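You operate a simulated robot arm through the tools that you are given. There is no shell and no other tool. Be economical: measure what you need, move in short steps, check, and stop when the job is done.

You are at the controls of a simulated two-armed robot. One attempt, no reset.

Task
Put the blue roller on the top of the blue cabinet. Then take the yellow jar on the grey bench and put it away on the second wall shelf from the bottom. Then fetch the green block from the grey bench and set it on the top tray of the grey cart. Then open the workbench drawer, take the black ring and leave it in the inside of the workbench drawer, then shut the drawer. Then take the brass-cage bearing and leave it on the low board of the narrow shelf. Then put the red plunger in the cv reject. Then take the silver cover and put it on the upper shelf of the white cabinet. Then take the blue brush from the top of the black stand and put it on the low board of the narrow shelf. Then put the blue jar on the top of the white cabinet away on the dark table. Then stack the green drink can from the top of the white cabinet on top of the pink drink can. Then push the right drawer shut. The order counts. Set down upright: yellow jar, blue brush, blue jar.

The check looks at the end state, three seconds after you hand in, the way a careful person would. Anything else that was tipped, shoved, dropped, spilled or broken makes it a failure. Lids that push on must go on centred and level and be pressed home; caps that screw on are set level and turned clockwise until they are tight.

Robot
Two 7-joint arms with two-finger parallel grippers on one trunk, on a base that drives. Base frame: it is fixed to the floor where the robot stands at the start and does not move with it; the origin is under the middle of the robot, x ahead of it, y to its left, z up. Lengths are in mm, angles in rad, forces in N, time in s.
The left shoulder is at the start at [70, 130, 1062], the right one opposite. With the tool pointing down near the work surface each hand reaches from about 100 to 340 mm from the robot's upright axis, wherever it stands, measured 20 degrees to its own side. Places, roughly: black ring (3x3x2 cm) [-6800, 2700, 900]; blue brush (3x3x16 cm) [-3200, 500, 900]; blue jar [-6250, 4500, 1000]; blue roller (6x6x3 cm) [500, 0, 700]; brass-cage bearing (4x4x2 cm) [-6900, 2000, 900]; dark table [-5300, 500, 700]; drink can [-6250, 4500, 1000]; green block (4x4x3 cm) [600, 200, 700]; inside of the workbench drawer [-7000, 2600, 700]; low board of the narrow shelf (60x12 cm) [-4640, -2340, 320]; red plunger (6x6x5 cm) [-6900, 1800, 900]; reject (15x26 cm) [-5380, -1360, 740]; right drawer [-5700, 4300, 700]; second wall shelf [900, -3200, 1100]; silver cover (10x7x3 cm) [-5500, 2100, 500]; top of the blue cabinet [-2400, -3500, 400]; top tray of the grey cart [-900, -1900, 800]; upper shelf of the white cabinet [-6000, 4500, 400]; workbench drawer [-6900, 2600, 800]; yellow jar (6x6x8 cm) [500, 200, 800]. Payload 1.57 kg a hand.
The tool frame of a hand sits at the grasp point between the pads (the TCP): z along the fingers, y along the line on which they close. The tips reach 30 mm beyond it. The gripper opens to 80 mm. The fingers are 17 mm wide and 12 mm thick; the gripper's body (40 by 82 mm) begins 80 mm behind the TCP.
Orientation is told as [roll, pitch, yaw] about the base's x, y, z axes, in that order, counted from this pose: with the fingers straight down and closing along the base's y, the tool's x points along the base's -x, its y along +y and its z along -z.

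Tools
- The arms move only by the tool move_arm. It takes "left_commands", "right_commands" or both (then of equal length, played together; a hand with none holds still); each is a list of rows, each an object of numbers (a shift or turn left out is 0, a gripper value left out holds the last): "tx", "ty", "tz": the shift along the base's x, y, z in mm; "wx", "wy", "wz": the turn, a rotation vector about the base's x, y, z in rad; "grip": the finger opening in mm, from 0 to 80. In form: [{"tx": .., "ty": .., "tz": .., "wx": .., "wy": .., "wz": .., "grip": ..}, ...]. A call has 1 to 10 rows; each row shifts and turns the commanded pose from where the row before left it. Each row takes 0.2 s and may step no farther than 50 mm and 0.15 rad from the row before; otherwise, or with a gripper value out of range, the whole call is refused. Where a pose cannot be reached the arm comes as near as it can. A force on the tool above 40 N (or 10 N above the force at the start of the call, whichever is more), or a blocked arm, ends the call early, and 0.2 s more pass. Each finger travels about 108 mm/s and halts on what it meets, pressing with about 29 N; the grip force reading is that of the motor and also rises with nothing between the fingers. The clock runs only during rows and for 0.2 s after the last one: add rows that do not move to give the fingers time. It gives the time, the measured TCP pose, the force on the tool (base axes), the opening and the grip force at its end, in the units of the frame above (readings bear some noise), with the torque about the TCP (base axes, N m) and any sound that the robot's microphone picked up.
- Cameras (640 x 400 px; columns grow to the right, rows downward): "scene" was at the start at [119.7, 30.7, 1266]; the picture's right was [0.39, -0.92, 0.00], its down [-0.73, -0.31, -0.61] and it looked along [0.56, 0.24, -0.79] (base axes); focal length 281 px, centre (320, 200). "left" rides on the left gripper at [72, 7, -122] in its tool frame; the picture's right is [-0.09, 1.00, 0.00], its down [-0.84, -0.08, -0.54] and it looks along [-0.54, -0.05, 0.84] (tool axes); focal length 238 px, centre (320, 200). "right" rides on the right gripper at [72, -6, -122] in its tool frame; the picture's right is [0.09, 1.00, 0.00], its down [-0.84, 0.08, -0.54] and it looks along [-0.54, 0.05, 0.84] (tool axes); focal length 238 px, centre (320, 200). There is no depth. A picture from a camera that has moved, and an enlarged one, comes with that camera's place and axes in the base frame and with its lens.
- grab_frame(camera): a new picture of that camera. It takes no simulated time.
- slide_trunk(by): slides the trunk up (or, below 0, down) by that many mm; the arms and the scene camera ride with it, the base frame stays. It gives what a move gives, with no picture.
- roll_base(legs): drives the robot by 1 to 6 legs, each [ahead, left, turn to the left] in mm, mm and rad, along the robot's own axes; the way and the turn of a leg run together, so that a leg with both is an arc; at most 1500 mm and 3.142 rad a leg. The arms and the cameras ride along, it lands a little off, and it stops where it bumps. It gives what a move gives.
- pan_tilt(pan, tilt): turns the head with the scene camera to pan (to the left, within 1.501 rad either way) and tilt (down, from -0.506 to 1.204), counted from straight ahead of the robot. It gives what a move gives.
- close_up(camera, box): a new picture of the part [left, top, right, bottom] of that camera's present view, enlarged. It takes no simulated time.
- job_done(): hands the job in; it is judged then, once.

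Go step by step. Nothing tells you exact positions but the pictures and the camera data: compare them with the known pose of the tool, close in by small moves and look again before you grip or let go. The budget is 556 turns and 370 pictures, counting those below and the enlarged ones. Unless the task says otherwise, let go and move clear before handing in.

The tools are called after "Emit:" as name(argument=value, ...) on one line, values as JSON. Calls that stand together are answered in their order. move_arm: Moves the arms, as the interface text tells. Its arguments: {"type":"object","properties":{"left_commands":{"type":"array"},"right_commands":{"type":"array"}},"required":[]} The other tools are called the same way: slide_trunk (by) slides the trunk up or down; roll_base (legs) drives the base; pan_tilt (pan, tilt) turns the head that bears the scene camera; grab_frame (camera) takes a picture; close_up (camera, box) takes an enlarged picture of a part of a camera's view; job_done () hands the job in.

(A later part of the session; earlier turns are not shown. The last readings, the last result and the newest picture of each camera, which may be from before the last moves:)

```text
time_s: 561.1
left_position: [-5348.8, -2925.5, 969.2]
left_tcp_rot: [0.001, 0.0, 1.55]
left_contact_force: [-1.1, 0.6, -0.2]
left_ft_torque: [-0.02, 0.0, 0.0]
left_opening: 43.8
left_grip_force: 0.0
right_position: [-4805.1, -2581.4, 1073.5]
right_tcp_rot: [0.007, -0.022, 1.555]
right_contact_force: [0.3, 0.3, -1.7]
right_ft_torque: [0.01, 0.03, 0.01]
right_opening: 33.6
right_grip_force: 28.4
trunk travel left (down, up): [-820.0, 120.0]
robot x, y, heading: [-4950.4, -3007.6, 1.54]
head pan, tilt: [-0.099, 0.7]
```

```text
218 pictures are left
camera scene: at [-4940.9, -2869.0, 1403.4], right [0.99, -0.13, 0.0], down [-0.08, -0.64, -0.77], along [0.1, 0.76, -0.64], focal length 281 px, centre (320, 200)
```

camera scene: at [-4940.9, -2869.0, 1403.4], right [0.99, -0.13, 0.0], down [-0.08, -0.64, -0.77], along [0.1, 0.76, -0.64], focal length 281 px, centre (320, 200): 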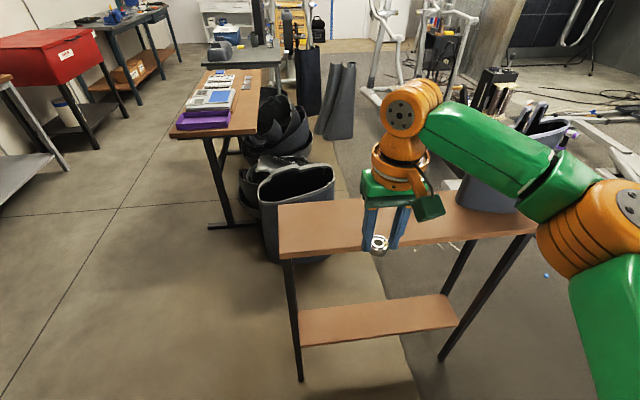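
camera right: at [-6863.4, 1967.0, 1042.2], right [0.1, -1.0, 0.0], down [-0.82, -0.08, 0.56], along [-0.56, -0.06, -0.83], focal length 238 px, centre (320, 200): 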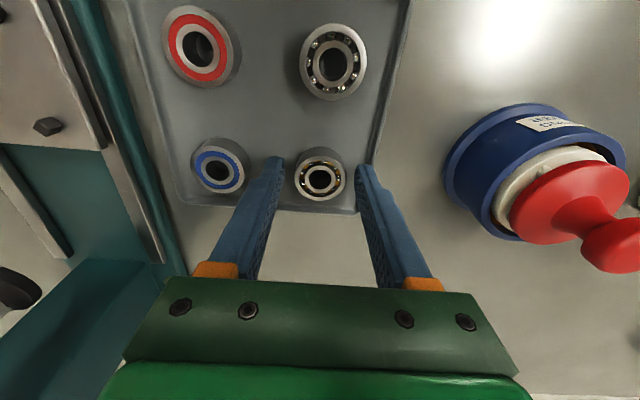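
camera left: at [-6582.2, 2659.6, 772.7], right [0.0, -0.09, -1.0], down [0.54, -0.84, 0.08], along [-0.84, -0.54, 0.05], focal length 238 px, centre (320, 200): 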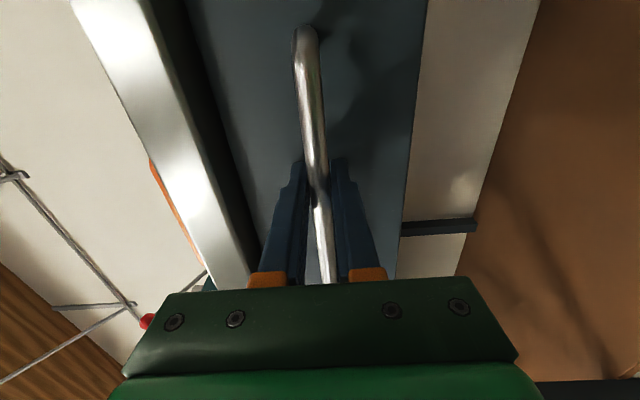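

The low board spans x -4937…-4335, y -2410…-2282. I'll lower the trunk in front of the shelf, then advance the hand beneath the top board.

Emit:
roll_base(legs=[[0, -30, 0.03]])

Emit:
slide_trunk(by=-400)

Emit:
slide_trunk(by=-235)

Emit:
grab_frame(camera="scene")

Emit:
grab_frame(camera="right")

```text
time_s: 562.0
left_position: [-5326.7, -2935.9, 967.5]
left_tcp_rot: [-0.004, 0.0, 1.579]
left_contact_force: [0.3, -0.5, 0.3]
left_ft_torque: [0.01, -0.04, -0.03]
left_opening: 43.9
left_grip_force: 0.0
right_position: [-4793.3, -2579.3, 1074.4]
right_tcp_rot: [0.002, -0.023, 1.585]
right_contact_force: [-1.1, 1.0, -1.0]
right_ft_torque: [-0.02, -0.03, -0.01]
right_opening: 33.4
right_grip_force: 29.0
trunk travel left (down, up): [-820.0, 120.0]
robot x, y, heading: [-4927.4, -3007.5, 1.571]
head pan, tilt: [-0.099, 0.7]
```

```text
time_s: 565.8
left_position: [-5322.3, -2936.3, 569.4]
left_tcp_rot: [0.002, -0.001, 1.579]
left_contact_force: [0.3, 0.6, -0.6]
left_ft_torque: [-0.04, -0.01, -0.02]
left_opening: 44.3
left_grip_force: 0.1
right_position: [-4790.2, -2578.2, 672.6]
right_tcp_rot: [0.006, -0.021, 1.583]
right_contact_force: [0.3, -0.2, -0.9]
right_ft_torque: [0.02, -0.01, 0.02]
right_opening: 33.6
right_grip_force: 28.9
trunk travel left (down, up): [-420.0, 520.0]
robot x, y, heading: [-4926.2, -3004.7, 1.567]
head pan, tilt: [-0.099, 0.7]
```

```text
time_s: 568.2
left_position: [-5321.7, -2937.0, 334.5]
left_tcp_rot: [0.0, -0.002, 1.579]
left_contact_force: [-0.5, -0.4, -0.1]
left_ft_torque: [-0.01, -0.02, 0.02]
left_opening: 43.7
left_grip_force: 0.1
right_position: [-4788.3, -2578.9, 437.7]
right_tcp_rot: [0.007, -0.021, 1.584]
right_contact_force: [-0.6, -0.2, -0.3]
right_ft_torque: [-0.02, 0.01, -0.01]
right_opening: 33.3
right_grip_force: 28.6
trunk travel left (down, up): [-185.0, 755.0]
robot x, y, heading: [-4920.7, -3003.2, 1.57]
head pan, tilt: [-0.099, 0.7]
```

```text
217 pictures are left
camera scene: at [-4915.1, -2869.3, 768.4], right [0.99, -0.1, 0.0], down [-0.06, -0.64, -0.76], along [0.08, 0.76, -0.64], focal length 281 px, centre (320, 200)
```

scene: 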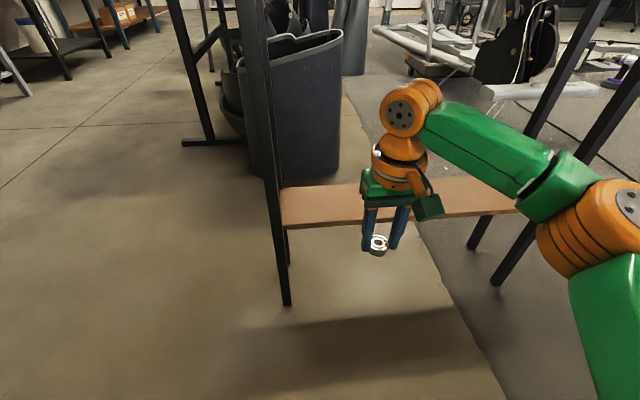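

```text
216 pictures are left
camera right: at [-4780.6, -2652.0, 558.8], right [-0.99, -0.1, 0.0], down [-0.08, 0.82, 0.56], along [-0.06, 0.56, -0.83], focal length 238 px, centre (320, 200)
```

right: 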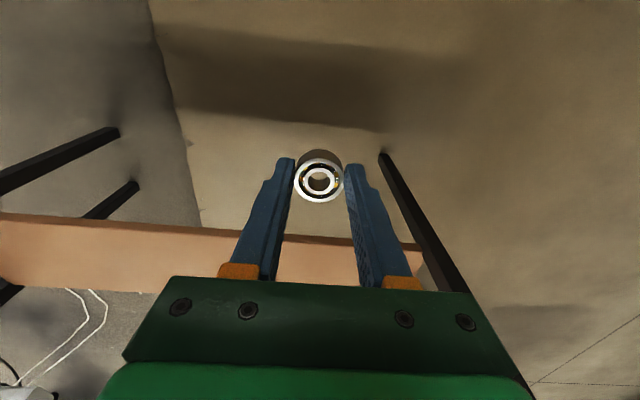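

Emit:
roll_base(legs=[[228, 0, 0]])

Emit:
grab_frame(camera="scene")

Emit:
grab_frame(camera="right")

```text
time_s: 570.0
left_position: [-5323.3, -2711.3, 334.9]
left_tcp_rot: [0.001, 0.0, 1.582]
left_contact_force: [0.8, 0.8, 0.1]
left_ft_torque: [-0.03, 0.0, 0.02]
left_opening: 44.0
left_grip_force: 0.0
right_position: [-4790.4, -2350.2, 437.7]
right_tcp_rot: [0.007, -0.021, 1.585]
right_contact_force: [-0.5, -0.6, -1.0]
right_ft_torque: [0.02, 0.01, -0.01]
right_opening: 33.6
right_grip_force: 28.7
trunk travel left (down, up): [-185.0, 755.0]
robot x, y, heading: [-4928.1, -2780.0, 1.574]
head pan, tilt: [-0.099, 0.7]
```

```text
215 pictures are left
camera scene: at [-4915.7, -2641.3, 768.4], right [1.0, -0.1, 0.0], down [-0.06, -0.64, -0.76], along [0.07, 0.76, -0.64], focal length 281 px, centre (320, 200)
```

scene: 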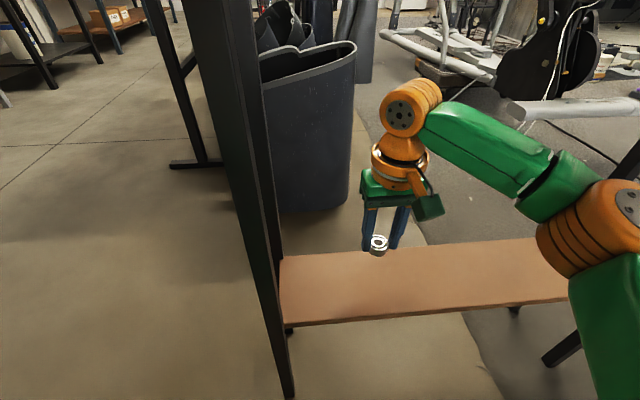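

```text
214 pictures are left
camera right: at [-4782.0, -2423.5, 558.7], right [-0.99, -0.11, 0.0], down [-0.09, 0.82, 0.56], along [-0.06, 0.56, -0.83], focal length 238 px, centre (320, 200)
```

right: 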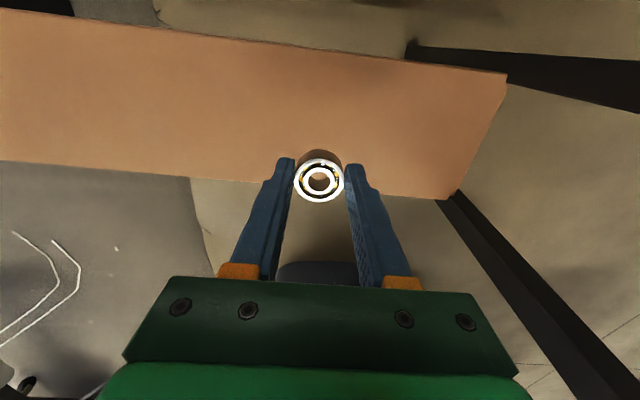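

Centered over the board. Lowering to contact.

Emit:
move_arm(right_commands=[{"ty": 4, "tz": -30}, {"tz": -25}, {"tz": -12}, {"tz": -8}, {"tz": -5}, {"tz": -4}, {"tz": -4}, {"tz": -4}, {"tz": -4}, {"tz": -4}])

Emit:
grab_frame(camera="right")

```text
time_s: 572.0
left_position: [-5323.7, -2710.6, 335.0]
left_tcp_rot: [-0.001, -0.007, 1.582]
left_contact_force: [-0.2, -0.1, -0.5]
left_ft_torque: [0.0, 0.05, 0.0]
left_opening: 44.1
left_grip_force: 0.0
right_position: [-4790.5, -2348.1, 347.6]
right_tcp_rot: [0.006, -0.033, 1.588]
right_contact_force: [0.8, -11.6, 28.8]
right_ft_torque: [-0.59, -0.53, -0.11]
right_opening: 33.2
right_grip_force: 29.0
trunk travel left (down, up): [-185.0, 755.0]
robot x, y, heading: [-4927.8, -2778.1, 1.573]
head pan, tilt: [-0.099, 0.7]
stopped in row 10 (right hand): the force on the tool passed its limit at 44 N (the readings are from after the stop); the commanded pose is now the measured one
```

```text
213 pictures are left
camera right: at [-4782.3, -2422.5, 468.0], right [-0.99, -0.11, 0.0], down [-0.09, 0.82, 0.57], along [-0.06, 0.57, -0.82], focal length 238 px, centre (320, 200)
```

right: 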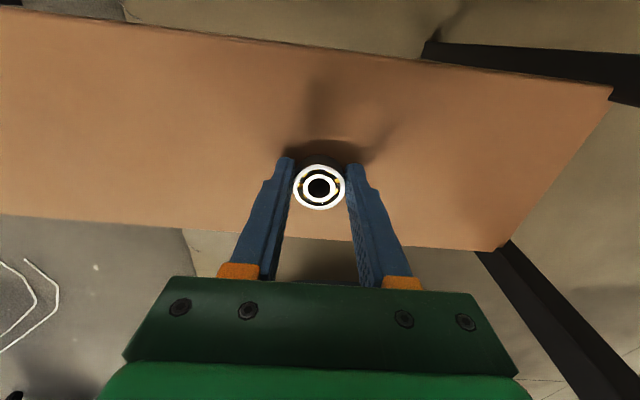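

Contact; the bearing is mid-board. Releasing and lifting.

Emit:
move_arm(right_commands=[{"tz": 1}, {"grip": 40}, {"grip": 50}, {}, {"tz": 15}, {"tz": 30}, {"tz": 40}, {}])

Emit:
grab_frame(camera="right")

```text
time_s: 573.8
left_position: [-5322.1, -2710.8, 334.5]
left_tcp_rot: [0.004, 0.002, 1.583]
left_contact_force: [0.4, 0.8, -0.2]
left_ft_torque: [-0.04, 0.01, 0.02]
left_opening: 44.0
left_grip_force: 0.0
right_position: [-4791.4, -2345.1, 429.1]
right_tcp_rot: [0.005, -0.025, 1.586]
right_contact_force: [0.3, 0.3, 1.4]
right_ft_torque: [-0.03, 0.03, -0.01]
right_opening: 49.9
right_grip_force: 0.1
trunk travel left (down, up): [-185.0, 755.0]
robot x, y, heading: [-4923.9, -2778.2, 1.569]
head pan, tilt: [-0.099, 0.7]
```

```text
212 pictures are left
camera right: at [-4782.6, -2419.8, 549.9], right [-0.99, -0.11, 0.0], down [-0.09, 0.82, 0.56], along [-0.06, 0.56, -0.83], focal length 238 px, centre (320, 200)
```

right: 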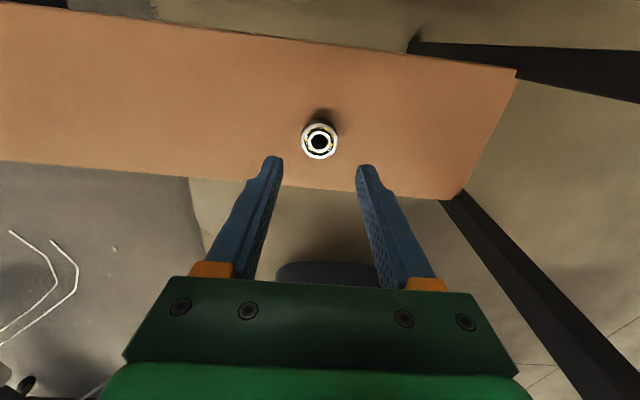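

The bearing is placed. Next the red plunger: I'll back out, raise the trunk, return to the aisle and go north, looking at the reject place on the way.

Emit:
roll_base(legs=[[-240, 0, 0], [0, 1290, 0], [1450, 0, 0]])

Emit:
slide_trunk(by=400)

Emit:
slide_trunk(by=235)

Emit:
pan_tilt(pan=-1.2, tilt=0.6)

Emit:
grab_frame(camera="scene")

```text
time_s: 588.5
left_position: [-6596.2, -1490.3, 335.2]
left_tcp_rot: [0.002, -0.001, 1.568]
left_contact_force: [-0.6, -0.3, -1.4]
left_ft_torque: [-0.02, -0.01, -0.01]
left_opening: 43.9
left_grip_force: 0.1
right_position: [-6059.3, -1134.8, 428.9]
right_tcp_rot: [0.006, -0.023, 1.57]
right_contact_force: [0.3, 0.2, 0.2]
right_ft_torque: [-0.02, 0.0, 0.01]
right_opening: 50.0
right_grip_force: 0.1
trunk travel left (down, up): [-185.0, 755.0]
robot x, y, heading: [-6197.3, -1558.5, 1.56]
head pan, tilt: [-0.099, 0.7]
```

```text
time_s: 592.3
left_position: [-6595.7, -1490.3, 734.0]
left_tcp_rot: [0.002, 0.001, 1.565]
left_contact_force: [-0.5, 0.6, 1.3]
left_ft_torque: [-0.02, -0.02, -0.01]
left_opening: 44.0
left_grip_force: 0.2
right_position: [-6059.6, -1133.6, 829.3]
right_tcp_rot: [0.007, -0.025, 1.569]
right_contact_force: [-0.9, 0.0, -1.2]
right_ft_torque: [0.0, -0.04, 0.02]
right_opening: 49.9
right_grip_force: 0.1
trunk travel left (down, up): [-585.0, 355.0]
robot x, y, heading: [-6201.5, -1566.1, 1.554]
head pan, tilt: [-0.099, 0.7]
```

```text
time_s: 594.8
left_position: [-6597.1, -1490.1, 970.8]
left_tcp_rot: [0.004, -0.001, 1.566]
left_contact_force: [0.0, 0.4, -0.3]
left_ft_torque: [-0.03, 0.02, 0.05]
left_opening: 44.1
left_grip_force: 0.1
right_position: [-6058.1, -1133.8, 1064.5]
right_tcp_rot: [0.008, -0.024, 1.572]
right_contact_force: [1.0, -0.6, -0.1]
right_ft_torque: [0.0, -0.03, -0.03]
right_opening: 50.1
right_grip_force: 0.1
trunk travel left (down, up): [-820.0, 120.0]
robot x, y, heading: [-6199.2, -1563.9, 1.561]
head pan, tilt: [-0.099, 0.7]
```

```text
time_s: 596.1
left_position: [-6595.9, -1489.1, 969.5]
left_tcp_rot: [0.002, -0.002, 1.567]
left_contact_force: [0.3, -0.3, -0.2]
left_ft_torque: [0.04, 0.0, -0.03]
left_opening: 44.0
left_grip_force: 0.0
right_position: [-6059.7, -1133.8, 1064.6]
right_tcp_rot: [0.006, -0.024, 1.571]
right_contact_force: [-0.2, -0.3, -0.2]
right_ft_torque: [-0.06, -0.01, -0.02]
right_opening: 49.8
right_grip_force: 0.0
trunk travel left (down, up): [-820.0, 120.0]
robot x, y, heading: [-6203.5, -1559.9, 1.562]
head pan, tilt: [-1.201, 0.6]
```

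```text
211 pictures are left
camera scene: at [-6115.3, -1481.2, 1412.0], right [0.35, -0.94, 0.0], down [-0.53, -0.2, -0.83], along [0.77, 0.29, -0.56], focal length 281 px, centre (320, 200)
```

scene: 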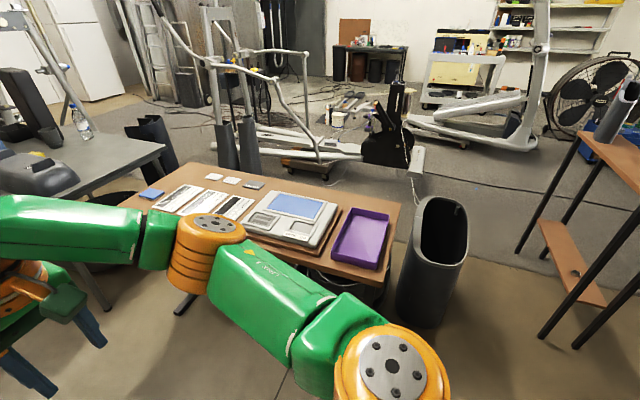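

Emit:
close_up(camera="scene", box=[130, 160, 410, 290])

```text
2.29 times, centred on (270, 225) of scene
camera zoom: at [-6115.3, -1481.2, 1412.0], right [0.35, -0.94, 0.0], down [-0.53, -0.2, -0.83], along [0.77, 0.29, -0.56], focal length 642 px, centre (434, 143)
```

zoom: 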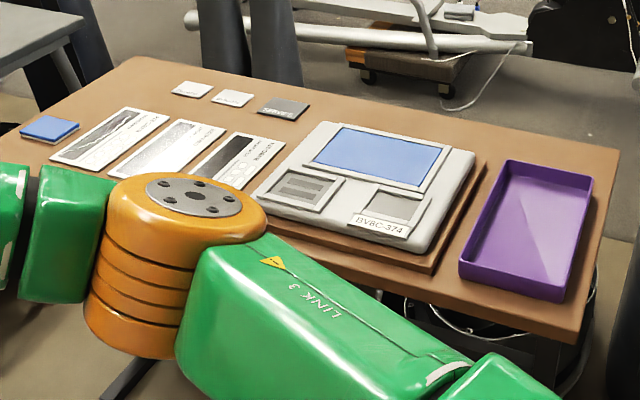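

The purple tray at (-5380, -1360) is the reject tray. Now north to the workbench for the red plunger.

Emit:
roll_base(legs=[[1500, 0, 0], [1500, 0, 0], [220, 0, 0], [0, 0, 1.575]])

Emit:
pan_tilt(pan=0, tilt=0.6)

Emit:
grab_frame(camera="scene")

```text
time_s: 615.7
left_position: [-6200.0, 1274.5, 970.2]
left_tcp_rot: [0.001, 0.0, 3.135]
left_contact_force: [0.2, 0.1, 0.0]
left_ft_torque: [0.03, 0.02, 0.01]
left_opening: 44.3
left_grip_force: 0.0
right_position: [-6555.1, 1811.4, 1064.7]
right_tcp_rot: [0.009, -0.026, 3.139]
right_contact_force: [-0.9, -0.1, -0.4]
right_ft_torque: [-0.02, 0.01, -0.01]
right_opening: 50.0
right_grip_force: 0.0
trunk travel left (down, up): [-820.0, 120.0]
robot x, y, heading: [-6127.2, 1671.1, 3.126]
head pan, tilt: [-1.201, 0.6]
```

```text
time_s: 617.1
left_position: [-6199.1, 1275.0, 970.1]
left_tcp_rot: [0.003, 0.0, 3.137]
left_contact_force: [0.1, 0.3, 0.4]
left_ft_torque: [0.02, -0.01, -0.01]
left_opening: 44.1
left_grip_force: 0.0
right_position: [-6555.2, 1812.6, 1064.4]
right_tcp_rot: [0.007, -0.025, 3.14]
right_contact_force: [0.1, -0.6, -1.1]
right_ft_torque: [0.0, -0.01, 0.0]
right_opening: 49.9
right_grip_force: 0.0
trunk travel left (down, up): [-820.0, 120.0]
robot x, y, heading: [-6126.6, 1670.3, 3.129]
head pan, tilt: [0.0, 0.6]
```

```text
209 pictures are left
camera scene: at [-6263.7, 1674.4, 1412.0], right [0.02, 1.0, 0.0], down [0.56, -0.01, -0.82], along [-0.82, 0.01, -0.57], focal length 281 px, centre (320, 200)
```

scene: 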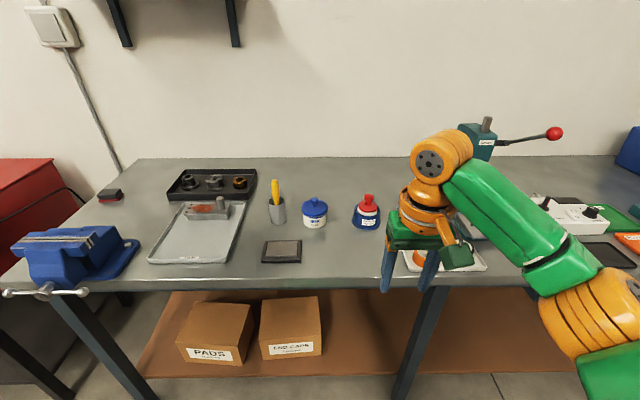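

The red plunger with its knob is at about (-6876, 1809), knob top z≈990. I'll drive so the right hand is above it.

Emit:
roll_base(legs=[[315, 0, 0]])

Emit:
pan_tilt(pan=-0.2, tilt=0.8)

Emit:
grab_frame(camera="right")

Emit:
grab_frame(camera="scene")

```text
time_s: 619.2
left_position: [-6511.6, 1279.6, 969.8]
left_tcp_rot: [0.001, -0.002, 3.138]
left_contact_force: [0.2, -0.8, 0.4]
left_ft_torque: [0.0, 0.01, 0.04]
left_opening: 43.9
left_grip_force: 0.2
right_position: [-6868.7, 1815.8, 1064.7]
right_tcp_rot: [0.006, -0.028, -3.141]
right_contact_force: [-0.7, 0.4, 0.0]
right_ft_torque: [0.03, 0.0, 0.01]
right_opening: 50.1
right_grip_force: 0.1
trunk travel left (down, up): [-820.0, 120.0]
robot x, y, heading: [-6442.0, 1675.3, 3.132]
head pan, tilt: [0.0, 0.6]
```

```text
time_s: 620.0
left_position: [-6512.5, 1279.3, 968.9]
left_tcp_rot: [0.001, 0.0, 3.138]
left_contact_force: [-0.7, 0.2, 0.0]
left_ft_torque: [-0.03, -0.01, 0.02]
left_opening: 43.8
left_grip_force: 0.1
right_position: [-6870.6, 1814.6, 1064.1]
right_tcp_rot: [0.008, -0.024, -3.14]
right_contact_force: [-0.7, 0.0, 0.5]
right_ft_torque: [0.01, 0.01, 0.03]
right_opening: 50.1
right_grip_force: 0.1
trunk travel left (down, up): [-820.0, 120.0]
robot x, y, heading: [-6440.7, 1677.1, 3.131]
head pan, tilt: [-0.201, 0.799]
```

```text
208 pictures are left
camera right: at [-6795.0, 1823.6, 1184.6], right [0.09, -1.0, 0.0], down [-0.82, -0.07, 0.56], along [-0.56, -0.06, -0.83], focal length 238 px, centre (320, 200)
```

right: 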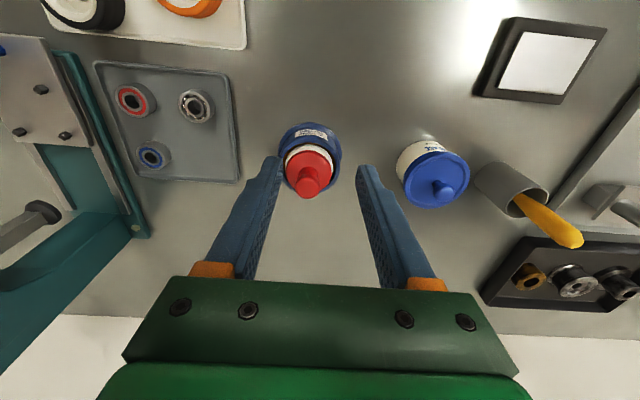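

```text
207 pictures are left
camera scene: at [-6568.4, 1694.4, 1395.2], right [0.21, 0.98, 0.0], down [0.7, -0.15, -0.7], along [-0.68, 0.15, -0.72], focal length 281 px, centre (320, 200)
```

scene: 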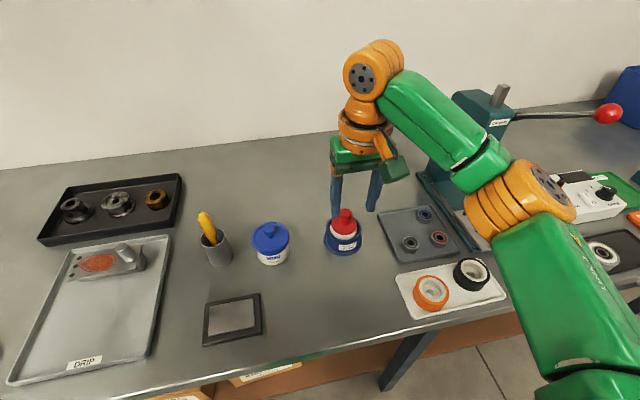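

Emit:
roll_base(legs=[[38, -6, 0]])

Emit:
slide_trunk(by=-30)

Emit:
grab_frame(camera="right")

Emit:
close_up(camera="scene", box=[280, 160, 440, 290])

```text
time_s: 620.9
left_position: [-6546.3, 1285.2, 969.7]
left_tcp_rot: [0.0, -0.005, 3.139]
left_contact_force: [1.0, -0.4, -0.1]
left_ft_torque: [-0.02, 0.06, -0.01]
left_opening: 43.8
left_grip_force: 0.0
right_position: [-6902.4, 1820.1, 1067.2]
right_tcp_rot: [0.005, -0.031, -3.14]
right_contact_force: [0.3, 0.3, 0.2]
right_ft_torque: [0.0, 0.06, 0.01]
right_opening: 49.7
right_grip_force: 0.0
trunk travel left (down, up): [-820.0, 120.0]
robot x, y, heading: [-6476.8, 1682.1, 3.129]
head pan, tilt: [-0.201, 0.799]
```

```text
time_s: 621.6
left_position: [-6550.7, 1285.8, 940.7]
left_tcp_rot: [0.001, 0.0, 3.138]
left_contact_force: [0.5, -0.2, 0.2]
left_ft_torque: [-0.01, -0.04, -0.02]
left_opening: 43.9
left_grip_force: 0.0
right_position: [-6907.7, 1821.6, 1035.1]
right_tcp_rot: [0.008, -0.024, -3.139]
right_contact_force: [-0.4, -0.4, -0.6]
right_ft_torque: [0.04, -0.01, 0.02]
right_opening: 50.0
right_grip_force: 0.0
trunk travel left (down, up): [-790.0, 150.0]
robot x, y, heading: [-6477.0, 1682.4, 3.132]
head pan, tilt: [-0.201, 0.799]
```

```text
206 pictures are left
camera right: at [-6832.7, 1829.9, 1154.6], right [0.09, -1.0, 0.0], down [-0.82, -0.08, 0.56], along [-0.56, -0.06, -0.83], focal length 238 px, centre (320, 200)
```

right: 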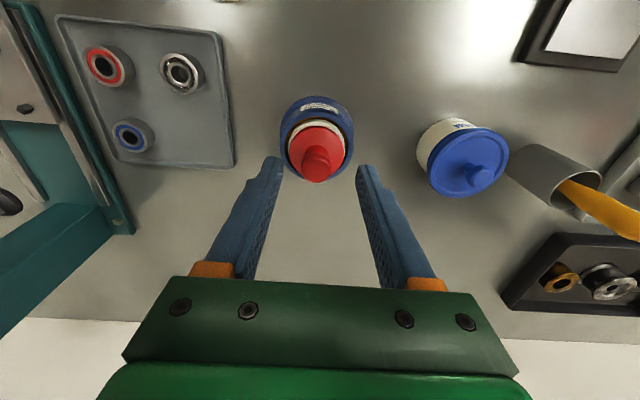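

```text
3.08 times, centred on (360, 225) of scene
camera zoom: at [-6605.9, 1700.9, 1365.1], right [0.21, 0.98, 0.0], down [0.7, -0.15, -0.7], along [-0.68, 0.15, -0.72], focal length 865 px, centre (197, 123)
```

zoom: 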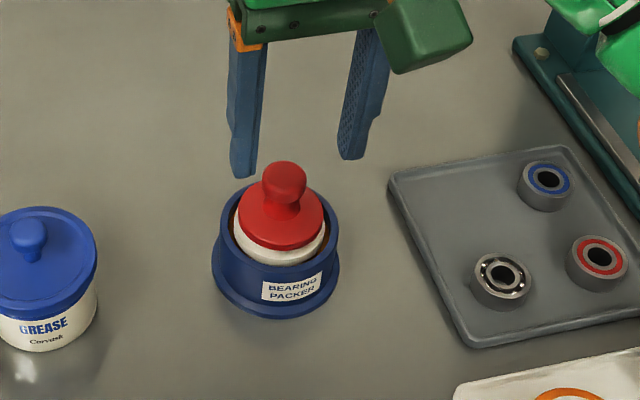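

The hand is centred over the knob (z≈987). I'll lower until the tips are around it and close.

Emit:
move_arm(right_commands=[{"tz": -15}, {"tz": -12}, {"tz": -6}, {"tz": -4}, {}])

Emit:
close_up(camera="scene", box=[280, 160, 440, 290])

Emit:
grab_frame(camera="right")

```text
time_s: 622.8
left_position: [-6550.2, 1285.3, 940.4]
left_tcp_rot: [0.002, 0.0, 3.138]
left_contact_force: [-0.7, -0.3, 1.0]
left_ft_torque: [0.02, -0.02, -0.02]
left_opening: 44.2
left_grip_force: 0.0
right_position: [-6906.8, 1821.1, 997.8]
right_tcp_rot: [0.007, -0.025, -3.141]
right_contact_force: [0.7, 1.2, -0.4]
right_ft_torque: [0.01, 0.02, 0.01]
right_opening: 50.1
right_grip_force: 0.0
trunk travel left (down, up): [-790.0, 150.0]
robot x, y, heading: [-6481.1, 1685.3, 3.125]
head pan, tilt: [-0.201, 0.799]
```

```text
3.08 times, centred on (360, 225) of scene
camera zoom: at [-6605.8, 1700.9, 1365.2], right [0.21, 0.98, 0.0], down [0.7, -0.15, -0.7], along [-0.68, 0.15, -0.72], focal length 865 px, centre (197, 123)
```

zoom: 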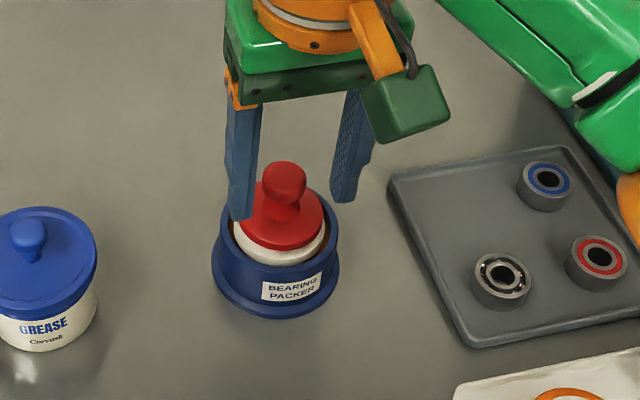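

```text
203 pictures are left
camera right: at [-6832.2, 1829.7, 1117.5], right [0.09, -1.0, 0.0], down [-0.82, -0.08, 0.56], along [-0.56, -0.06, -0.83], focal length 238 px, centre (320, 200)
```

right: 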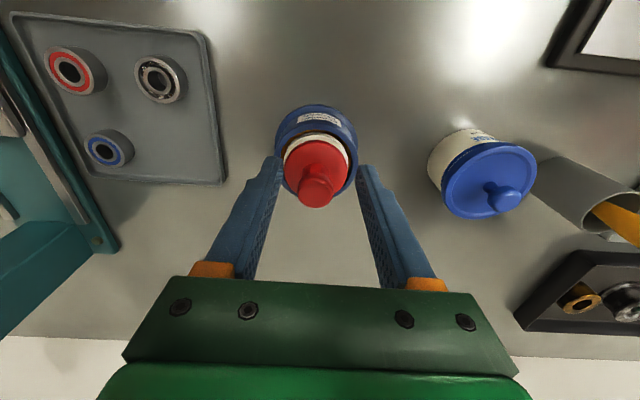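

Emit:
move_arm(right_commands=[{"tz": -3}, {"grip": 38}, {"grip": 28}, {"grip": 20}, {"grip": 18}, {}])

Emit:
close_up(camera="scene", box=[280, 160, 440, 290])

```text
time_s: 624.2
left_position: [-6551.5, 1285.9, 940.2]
left_tcp_rot: [0.002, 0.002, 3.14]
left_contact_force: [-0.9, 0.4, 0.4]
left_ft_torque: [0.0, -0.03, 0.0]
left_opening: 44.0
left_grip_force: 0.1
right_position: [-6907.0, 1821.1, 995.0]
right_tcp_rot: [0.009, -0.025, -3.139]
right_contact_force: [-0.7, 0.1, -0.4]
right_ft_torque: [-0.01, -0.02, -0.01]
right_opening: 18.0
right_grip_force: 0.1
trunk travel left (down, up): [-790.0, 150.0]
robot x, y, heading: [-6478.5, 1680.8, 3.128]
head pan, tilt: [-0.201, 0.799]
```

```text
3.08 times, centred on (360, 225) of scene
camera zoom: at [-6605.8, 1700.9, 1365.2], right [0.21, 0.98, 0.0], down [0.7, -0.15, -0.7], along [-0.68, 0.15, -0.72], focal length 865 px, centre (197, 123)
```

zoom: 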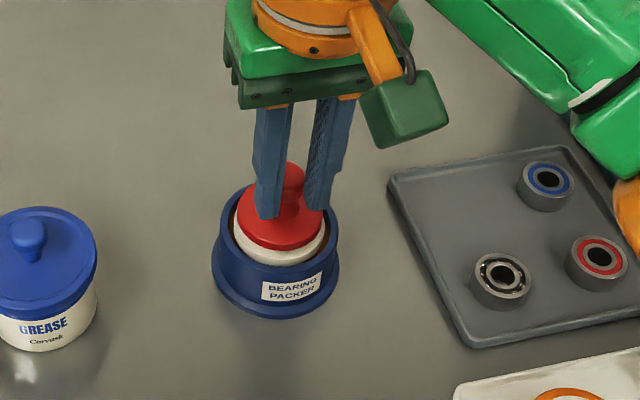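

Emit:
move_arm(right_commands=[{"grip": 12}, {"grip": 6}, {"grip": 4}, {}])

Emit:
grab_frame(camera="right")

```text
time_s: 625.2
left_position: [-6550.2, 1286.6, 940.6]
left_tcp_rot: [0.001, 0.0, 3.138]
left_contact_force: [-0.3, -0.3, 0.3]
left_ft_torque: [0.01, -0.02, 0.0]
left_opening: 44.0
left_grip_force: 0.1
right_position: [-6907.5, 1821.8, 994.7]
right_tcp_rot: [0.007, -0.024, -3.14]
right_contact_force: [-0.1, 0.1, -1.1]
right_ft_torque: [0.01, 0.01, 0.02]
right_opening: 3.9
right_grip_force: 0.1
trunk travel left (down, up): [-790.0, 150.0]
robot x, y, heading: [-6476.2, 1680.2, 3.124]
head pan, tilt: [-0.201, 0.799]
```

```text
201 pictures are left
camera right: at [-6832.3, 1829.7, 1114.6], right [0.09, -1.0, 0.0], down [-0.82, -0.08, 0.56], along [-0.56, -0.06, -0.83], focal length 238 px, centre (320, 200)
```

right: 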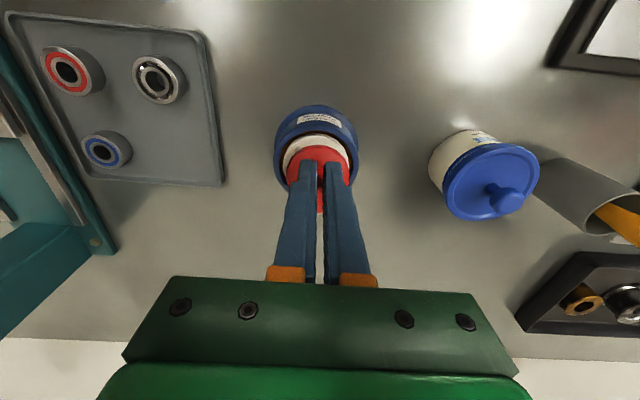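

The fingers closed on nothing: the knob is farther, about (-6928, 1825, z≈962). I'll open, shift 21 mm in, and go lower.

Emit:
move_arm(right_commands=[{"tz": 25}, {"grip": 25}, {"grip": 46}, {}])

Emit:
roll_base(legs=[[21, -3, 0]])

Emit:
grab_frame(camera="right")

Emit:
close_up(camera="scene", box=[280, 160, 440, 290])

```text
time_s: 626.2
left_position: [-6549.5, 1284.2, 939.6]
left_tcp_rot: [0.001, 0.001, 3.138]
left_contact_force: [0.3, 0.1, -0.9]
left_ft_torque: [-0.01, -0.01, 0.0]
left_opening: 44.1
left_grip_force: 0.1
right_position: [-6907.9, 1821.5, 1020.1]
right_tcp_rot: [0.007, -0.026, -3.14]
right_contact_force: [0.5, -1.1, 0.2]
right_ft_torque: [0.0, 0.0, 0.01]
right_opening: 45.7
right_grip_force: 0.1
trunk travel left (down, up): [-790.0, 150.0]
robot x, y, heading: [-6478.9, 1677.8, 3.133]
head pan, tilt: [-0.201, 0.799]
```

```text
time_s: 627.0
left_position: [-6568.1, 1288.4, 940.2]
left_tcp_rot: [0.001, -0.004, 3.139]
left_contact_force: [0.9, 0.2, 0.0]
left_ft_torque: [0.02, 0.05, 0.0]
left_opening: 44.1
left_grip_force: 0.1
right_position: [-6924.6, 1823.3, 1021.6]
right_tcp_rot: [0.004, -0.029, -3.139]
right_contact_force: [0.4, -0.3, 0.1]
right_ft_torque: [0.02, 0.04, -0.03]
right_opening: 46.2
right_grip_force: 0.0
trunk travel left (down, up): [-790.0, 150.0]
robot x, y, heading: [-6498.4, 1680.6, 3.128]
head pan, tilt: [-0.201, 0.799]
```

```text
200 pictures are left
camera right: at [-6849.2, 1832.2, 1141.2], right [0.09, -1.0, 0.0], down [-0.82, -0.08, 0.57], along [-0.56, -0.06, -0.82], focal length 238 px, centre (320, 200)
```

right: 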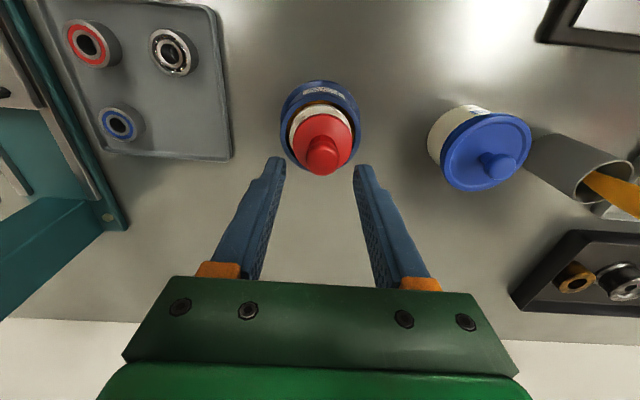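

```text
3.08 times, centred on (360, 225) of scene
camera zoom: at [-6621.8, 1703.2, 1365.7], right [0.21, 0.98, 0.0], down [0.7, -0.15, -0.7], along [-0.68, 0.15, -0.71], focal length 865 px, centre (197, 123)
```

zoom: 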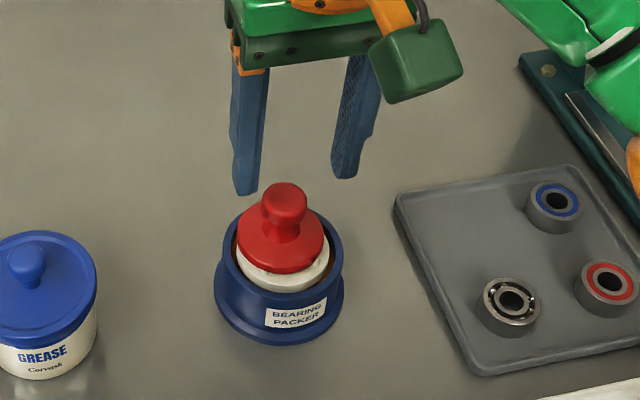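

Emit:
move_arm(right_commands=[{"tx": 4, "tz": -15}, {"tz": -12}, {"tz": -8}, {"tz": -3}, {}])

Emit:
close_up(camera="scene", box=[300, 180, 400, 270])

Emit:
grab_frame(camera="right")

```text
time_s: 628.2
left_position: [-6571.1, 1288.9, 939.2]
left_tcp_rot: [0.0, -0.002, 3.14]
left_contact_force: [-0.2, 0.0, -0.3]
left_ft_torque: [-0.01, -0.02, 0.01]
left_opening: 43.9
left_grip_force: 0.1
right_position: [-6923.8, 1824.3, 981.2]
right_tcp_rot: [0.008, -0.027, -3.139]
right_contact_force: [0.5, 0.3, -0.4]
right_ft_torque: [0.05, 0.0, 0.0]
right_opening: 45.8
right_grip_force: 0.1
trunk travel left (down, up): [-790.0, 150.0]
robot x, y, heading: [-6499.4, 1688.8, 3.133]
head pan, tilt: [-0.201, 0.799]
```

```text
4.44 times, centred on (350, 225) of scene
camera zoom: at [-6626.5, 1704.0, 1365.2], right [0.21, 0.98, 0.0], down [0.7, -0.15, -0.7], along [-0.68, 0.15, -0.72], focal length 1249 px, centre (187, 89)
```

zoom: 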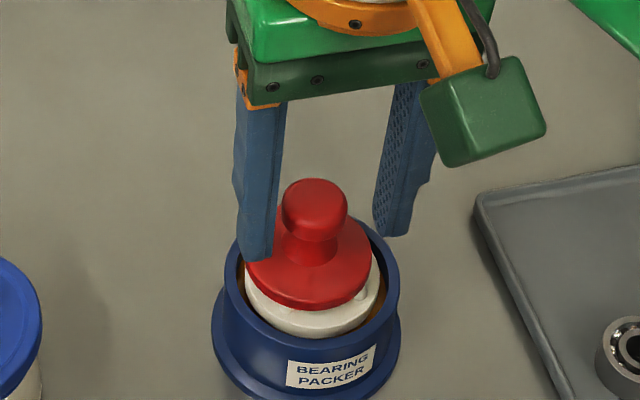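

```text
197 pictures are left
camera right: at [-6848.9, 1832.5, 1101.9], right [0.09, -1.0, 0.0], down [-0.82, -0.08, 0.56], along [-0.56, -0.06, -0.83], focal length 238 px, centre (320, 200)
```

right: 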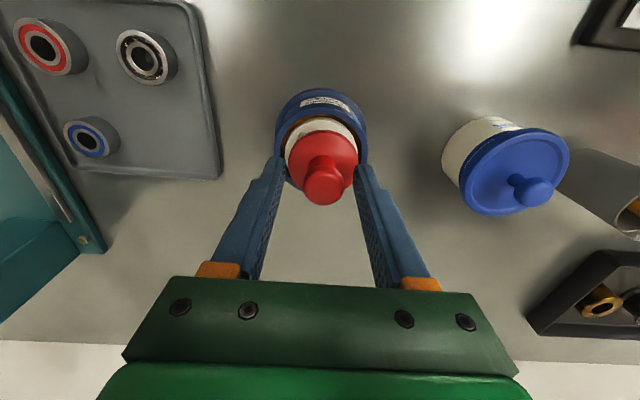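

Emit:
move_arm(right_commands=[{"grip": 36}, {"grip": 26}, {"grip": 18}, {"grip": 12}, {}])

Emit:
close_up(camera="scene", box=[300, 180, 400, 270])

```text
time_s: 629.4
left_position: [-6572.0, 1288.6, 938.4]
left_tcp_rot: [0.002, 0.0, 3.139]
left_contact_force: [-0.9, -0.3, -0.1]
left_ft_torque: [-0.01, 0.0, 0.0]
left_opening: 44.0
left_grip_force: 0.0
right_position: [-6924.1, 1824.3, 982.1]
right_tcp_rot: [0.006, -0.023, -3.138]
right_contact_force: [-0.9, 0.1, -1.3]
right_ft_torque: [0.02, -0.03, 0.0]
right_opening: 25.1
right_grip_force: 29.0
trunk travel left (down, up): [-790.0, 150.0]
robot x, y, heading: [-6496.7, 1682.1, 3.124]
head pan, tilt: [-0.201, 0.799]
```

```text
4.44 times, centred on (350, 225) of scene
camera zoom: at [-6626.9, 1704.0, 1365.2], right [0.21, 0.98, 0.0], down [0.7, -0.15, -0.7], along [-0.68, 0.15, -0.72], focal length 1249 px, centre (187, 89)
```

zoom: 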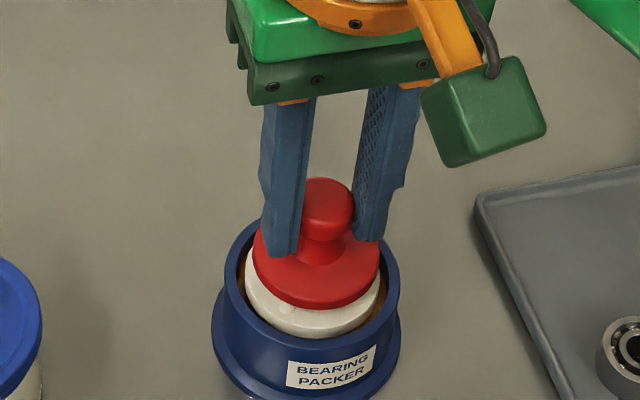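

Gripped the knob (25 mm). Lifting a little to check that only the plunger comes.

Emit:
move_arm(right_commands=[{"tz": 10}, {"tz": 20}, {"tz": 30}, {"tz": 30}, {}])

Emit:
grab_frame(camera="scene")

```text
time_s: 630.6
left_position: [-6571.0, 1287.6, 940.4]
left_tcp_rot: [0.002, 0.0, 3.139]
left_contact_force: [-1.0, 0.3, -0.4]
left_ft_torque: [-0.02, 0.01, -0.02]
left_opening: 43.8
left_grip_force: 0.1
right_position: [-6925.1, 1824.1, 1071.6]
right_tcp_rot: [0.006, -0.025, -3.14]
right_contact_force: [0.1, -0.2, -0.5]
right_ft_torque: [-0.01, 0.03, -0.02]
right_opening: 25.2
right_grip_force: 29.0
trunk travel left (down, up): [-790.0, 150.0]
robot x, y, heading: [-6499.9, 1686.9, 3.126]
head pan, tilt: [-0.201, 0.799]
```

```text
195 pictures are left
camera scene: at [-6627.2, 1704.2, 1365.1], right [0.21, 0.98, 0.0], down [0.7, -0.15, -0.7], along [-0.68, 0.15, -0.72], focal length 281 px, centre (320, 200)
```

scene: 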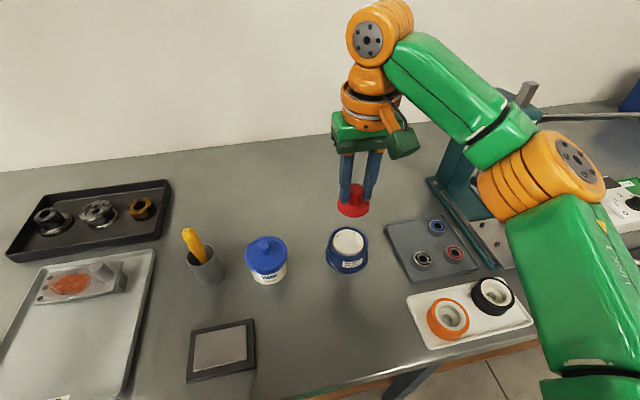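

Only the red plunger came up. I'll carry it to the reject tray: back off, south along the aisle, then face +x.

Emit:
roll_base(legs=[[-350, 0, 0], [0, 0, 1.57], [1500, 0, 0], [1400, 0, 0], [0, 0, 1.57]])

Emit:
pan_tilt(pan=-0.2, tilt=0.65)

Emit:
grab_frame(camera="scene")

```text
time_s: 654.1
left_position: [-6128.9, -816.9, 940.2]
left_tcp_rot: [0.003, -0.001, -0.009]
left_contact_force: [-0.3, -0.1, -0.7]
left_ft_torque: [0.0, 0.02, 0.0]
left_opening: 43.9
left_grip_force: 0.1
right_position: [-5778.3, -1355.8, 1071.5]
right_tcp_rot: [0.008, -0.025, -0.003]
right_contact_force: [0.3, 0.1, -0.4]
right_ft_torque: [0.05, 0.04, 0.0]
right_opening: 25.2
right_grip_force: 28.8
trunk travel left (down, up): [-790.0, 150.0]
robot x, y, heading: [-6203.4, -1215.3, -0.02]
head pan, tilt: [-0.201, 0.799]
```

```text
time_s: 654.8
left_position: [-6129.2, -818.9, 939.3]
left_tcp_rot: [0.003, -0.001, -0.008]
left_contact_force: [0.2, -0.3, 0.4]
left_ft_torque: [0.01, -0.01, 0.0]
left_opening: 44.1
left_grip_force: 0.0
right_position: [-5778.5, -1356.5, 1071.5]
right_tcp_rot: [0.005, -0.025, -0.003]
right_contact_force: [0.4, 1.2, -0.4]
right_ft_torque: [-0.01, -0.03, -0.03]
right_opening: 24.9
right_grip_force: 28.8
trunk travel left (down, up): [-790.0, 150.0]
robot x, y, heading: [-6202.2, -1214.0, -0.019]
head pan, tilt: [-0.201, 0.649]
```

```text
194 pictures are left
camera scene: at [-6067.7, -1232.9, 1377.7], right [-0.22, -0.98, 0.0], down [-0.59, 0.13, -0.8], along [0.78, -0.17, -0.61], focal length 281 px, centre (320, 200)
```

scene: 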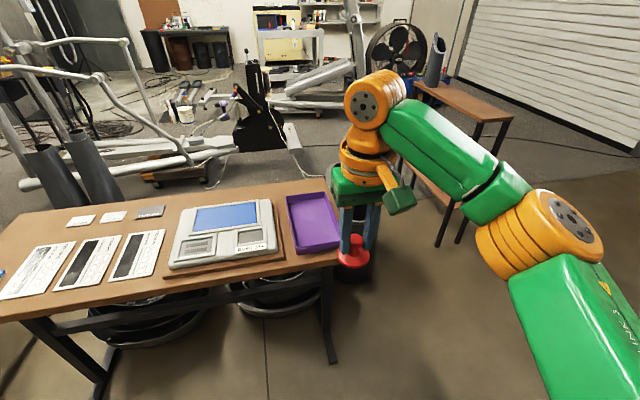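

I'll drive 375 forward so the plunger is above the tray, then lower.

Emit:
roll_base(legs=[[375, 8, 0]])

Emit:
slide_trunk(by=-210)

Emit:
grab_frame(camera="scene")

Emit:
grab_frame(camera="right")

```text
time_s: 657.2
left_position: [-5755.5, -818.6, 940.7]
left_tcp_rot: [0.002, -0.001, -0.014]
left_contact_force: [0.2, -0.3, -0.4]
left_ft_torque: [0.0, -0.01, -0.09]
left_opening: 43.8
left_grip_force: 0.1
right_position: [-5408.4, -1357.2, 1072.4]
right_tcp_rot: [0.007, -0.027, -0.007]
right_contact_force: [-0.6, -1.1, 0.0]
right_ft_torque: [0.02, -0.01, -0.02]
right_opening: 25.4
right_grip_force: 29.6
trunk travel left (down, up): [-790.0, 150.0]
robot x, y, heading: [-5832.3, -1213.3, -0.019]
head pan, tilt: [-0.201, 0.649]
```

```text
time_s: 659.5
left_position: [-5754.7, -818.6, 730.2]
left_tcp_rot: [0.0, 0.0, -0.014]
left_contact_force: [0.2, -0.2, -0.3]
left_ft_torque: [0.01, 0.0, -0.01]
left_opening: 43.8
left_grip_force: 0.1
right_position: [-5406.4, -1357.2, 862.2]
right_tcp_rot: [0.007, -0.024, -0.006]
right_contact_force: [0.1, 0.3, -1.3]
right_ft_torque: [0.04, -0.01, 0.01]
right_opening: 25.4
right_grip_force: 28.5
trunk travel left (down, up): [-580.0, 360.0]
robot x, y, heading: [-5830.9, -1212.3, -0.019]
head pan, tilt: [-0.201, 0.649]
```

```text
193 pictures are left
camera scene: at [-5695.0, -1232.8, 1167.8], right [-0.22, -0.98, 0.0], down [-0.59, 0.13, -0.8], along [0.78, -0.18, -0.6], focal length 281 px, centre (320, 200)
```

scene: 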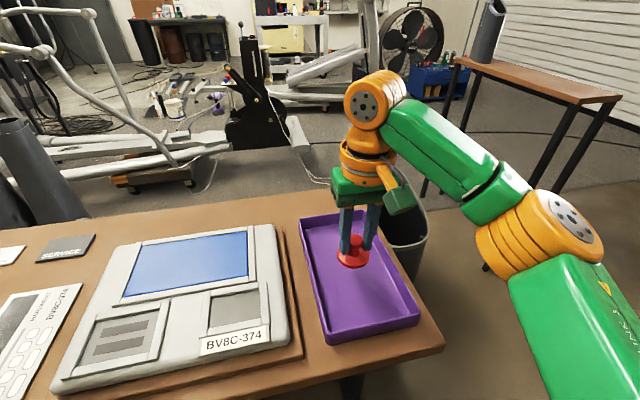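

```text
192 pictures are left
camera right: at [-5481.9, -1363.4, 981.8], right [-0.09, 1.0, 0.0], down [0.82, 0.07, 0.56], along [0.56, 0.05, -0.83], focal length 238 px, centre (320, 200)
```

right: 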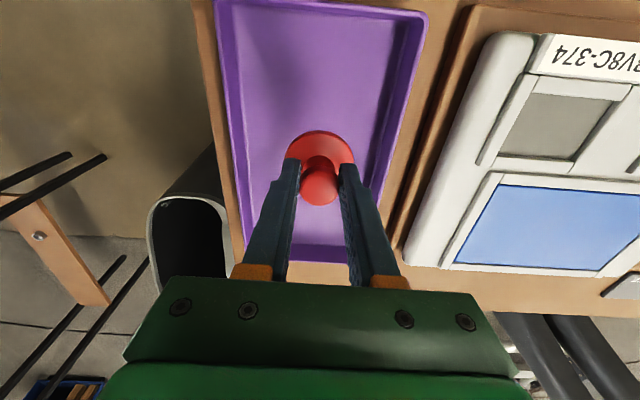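

Centred over the tray. Lowering to contact.

Emit:
move_arm(right_commands=[{"tz": -15}, {"tz": -10}, {"tz": -8}, {"tz": -6}, {"tz": -5}, {"tz": -5}, {"tz": -5}, {"tz": -5}, {"tz": -5}, {"tz": -5}])

Emit:
grab_frame(camera="right")

```text
time_s: 661.6
left_position: [-5756.4, -818.1, 729.9]
left_tcp_rot: [0.002, -0.003, -0.012]
left_contact_force: [0.2, 0.3, -0.3]
left_ft_torque: [0.01, 0.01, 0.0]
left_opening: 43.9
left_grip_force: 0.1
right_position: [-5408.3, -1357.6, 794.7]
right_tcp_rot: [0.007, -0.031, -0.009]
right_contact_force: [3.0, -2.2, 20.1]
right_ft_torque: [-0.12, -0.3, 0.0]
right_opening: 25.1
right_grip_force: 28.9
trunk travel left (down, up): [-580.0, 360.0]
robot x, y, heading: [-5830.3, -1218.9, -0.022]
head pan, tilt: [-0.201, 0.649]
```

```text
191 pictures are left
camera right: at [-5484.2, -1362.9, 915.0], right [-0.08, 1.0, 0.0], down [0.82, 0.07, 0.57], along [0.57, 0.05, -0.82], focal length 238 px, centre (320, 200)
```

right: 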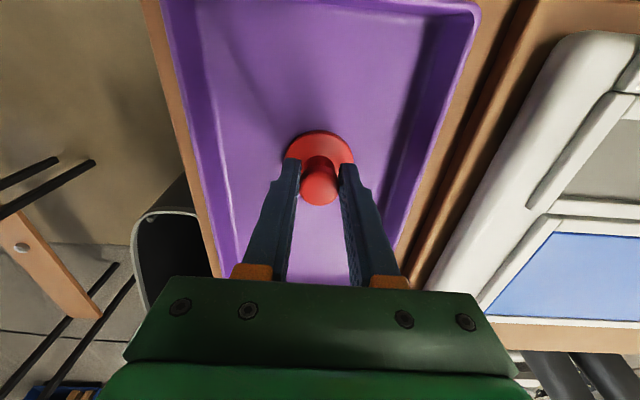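

Contact (20 N). Releasing.

Emit:
move_arm(right_commands=[{"tz": 1}, {"grip": 32}, {"grip": 42}, {}, {"tz": 15}, {"tz": 35}, {"tz": 45}, {"tz": 45}, {}])

Emit:
grab_frame(camera="right")

```text
time_s: 663.6
left_position: [-5754.5, -818.1, 730.7]
left_tcp_rot: [0.001, 0.0, -0.012]
left_contact_force: [-0.5, 0.3, -0.5]
left_ft_torque: [-0.01, 0.0, -0.02]
left_opening: 44.0
left_grip_force: 0.0
right_position: [-5407.7, -1358.0, 934.5]
right_tcp_rot: [0.007, -0.025, -0.007]
right_contact_force: [-0.1, -0.2, -0.3]
right_ft_torque: [-0.02, -0.01, -0.01]
right_opening: 41.9
right_grip_force: 0.1
trunk travel left (down, up): [-580.0, 360.0]
robot x, y, heading: [-5831.7, -1215.1, -0.017]
head pan, tilt: [-0.201, 0.649]
```

```text
190 pictures are left
camera right: at [-5482.4, -1364.5, 1054.5], right [-0.09, 1.0, 0.0], down [0.82, 0.07, 0.56], along [0.56, 0.05, -0.83], focal length 238 px, centre (320, 200)
```

right: 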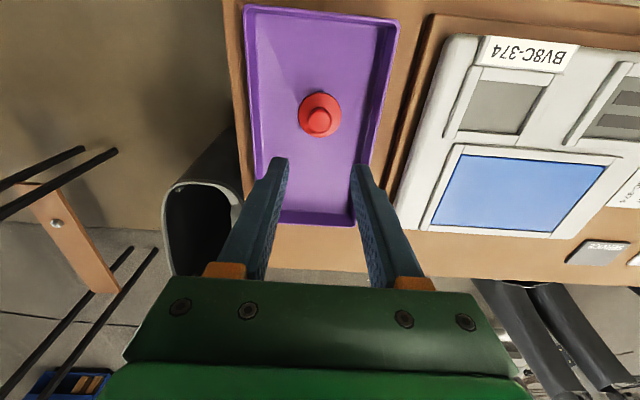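

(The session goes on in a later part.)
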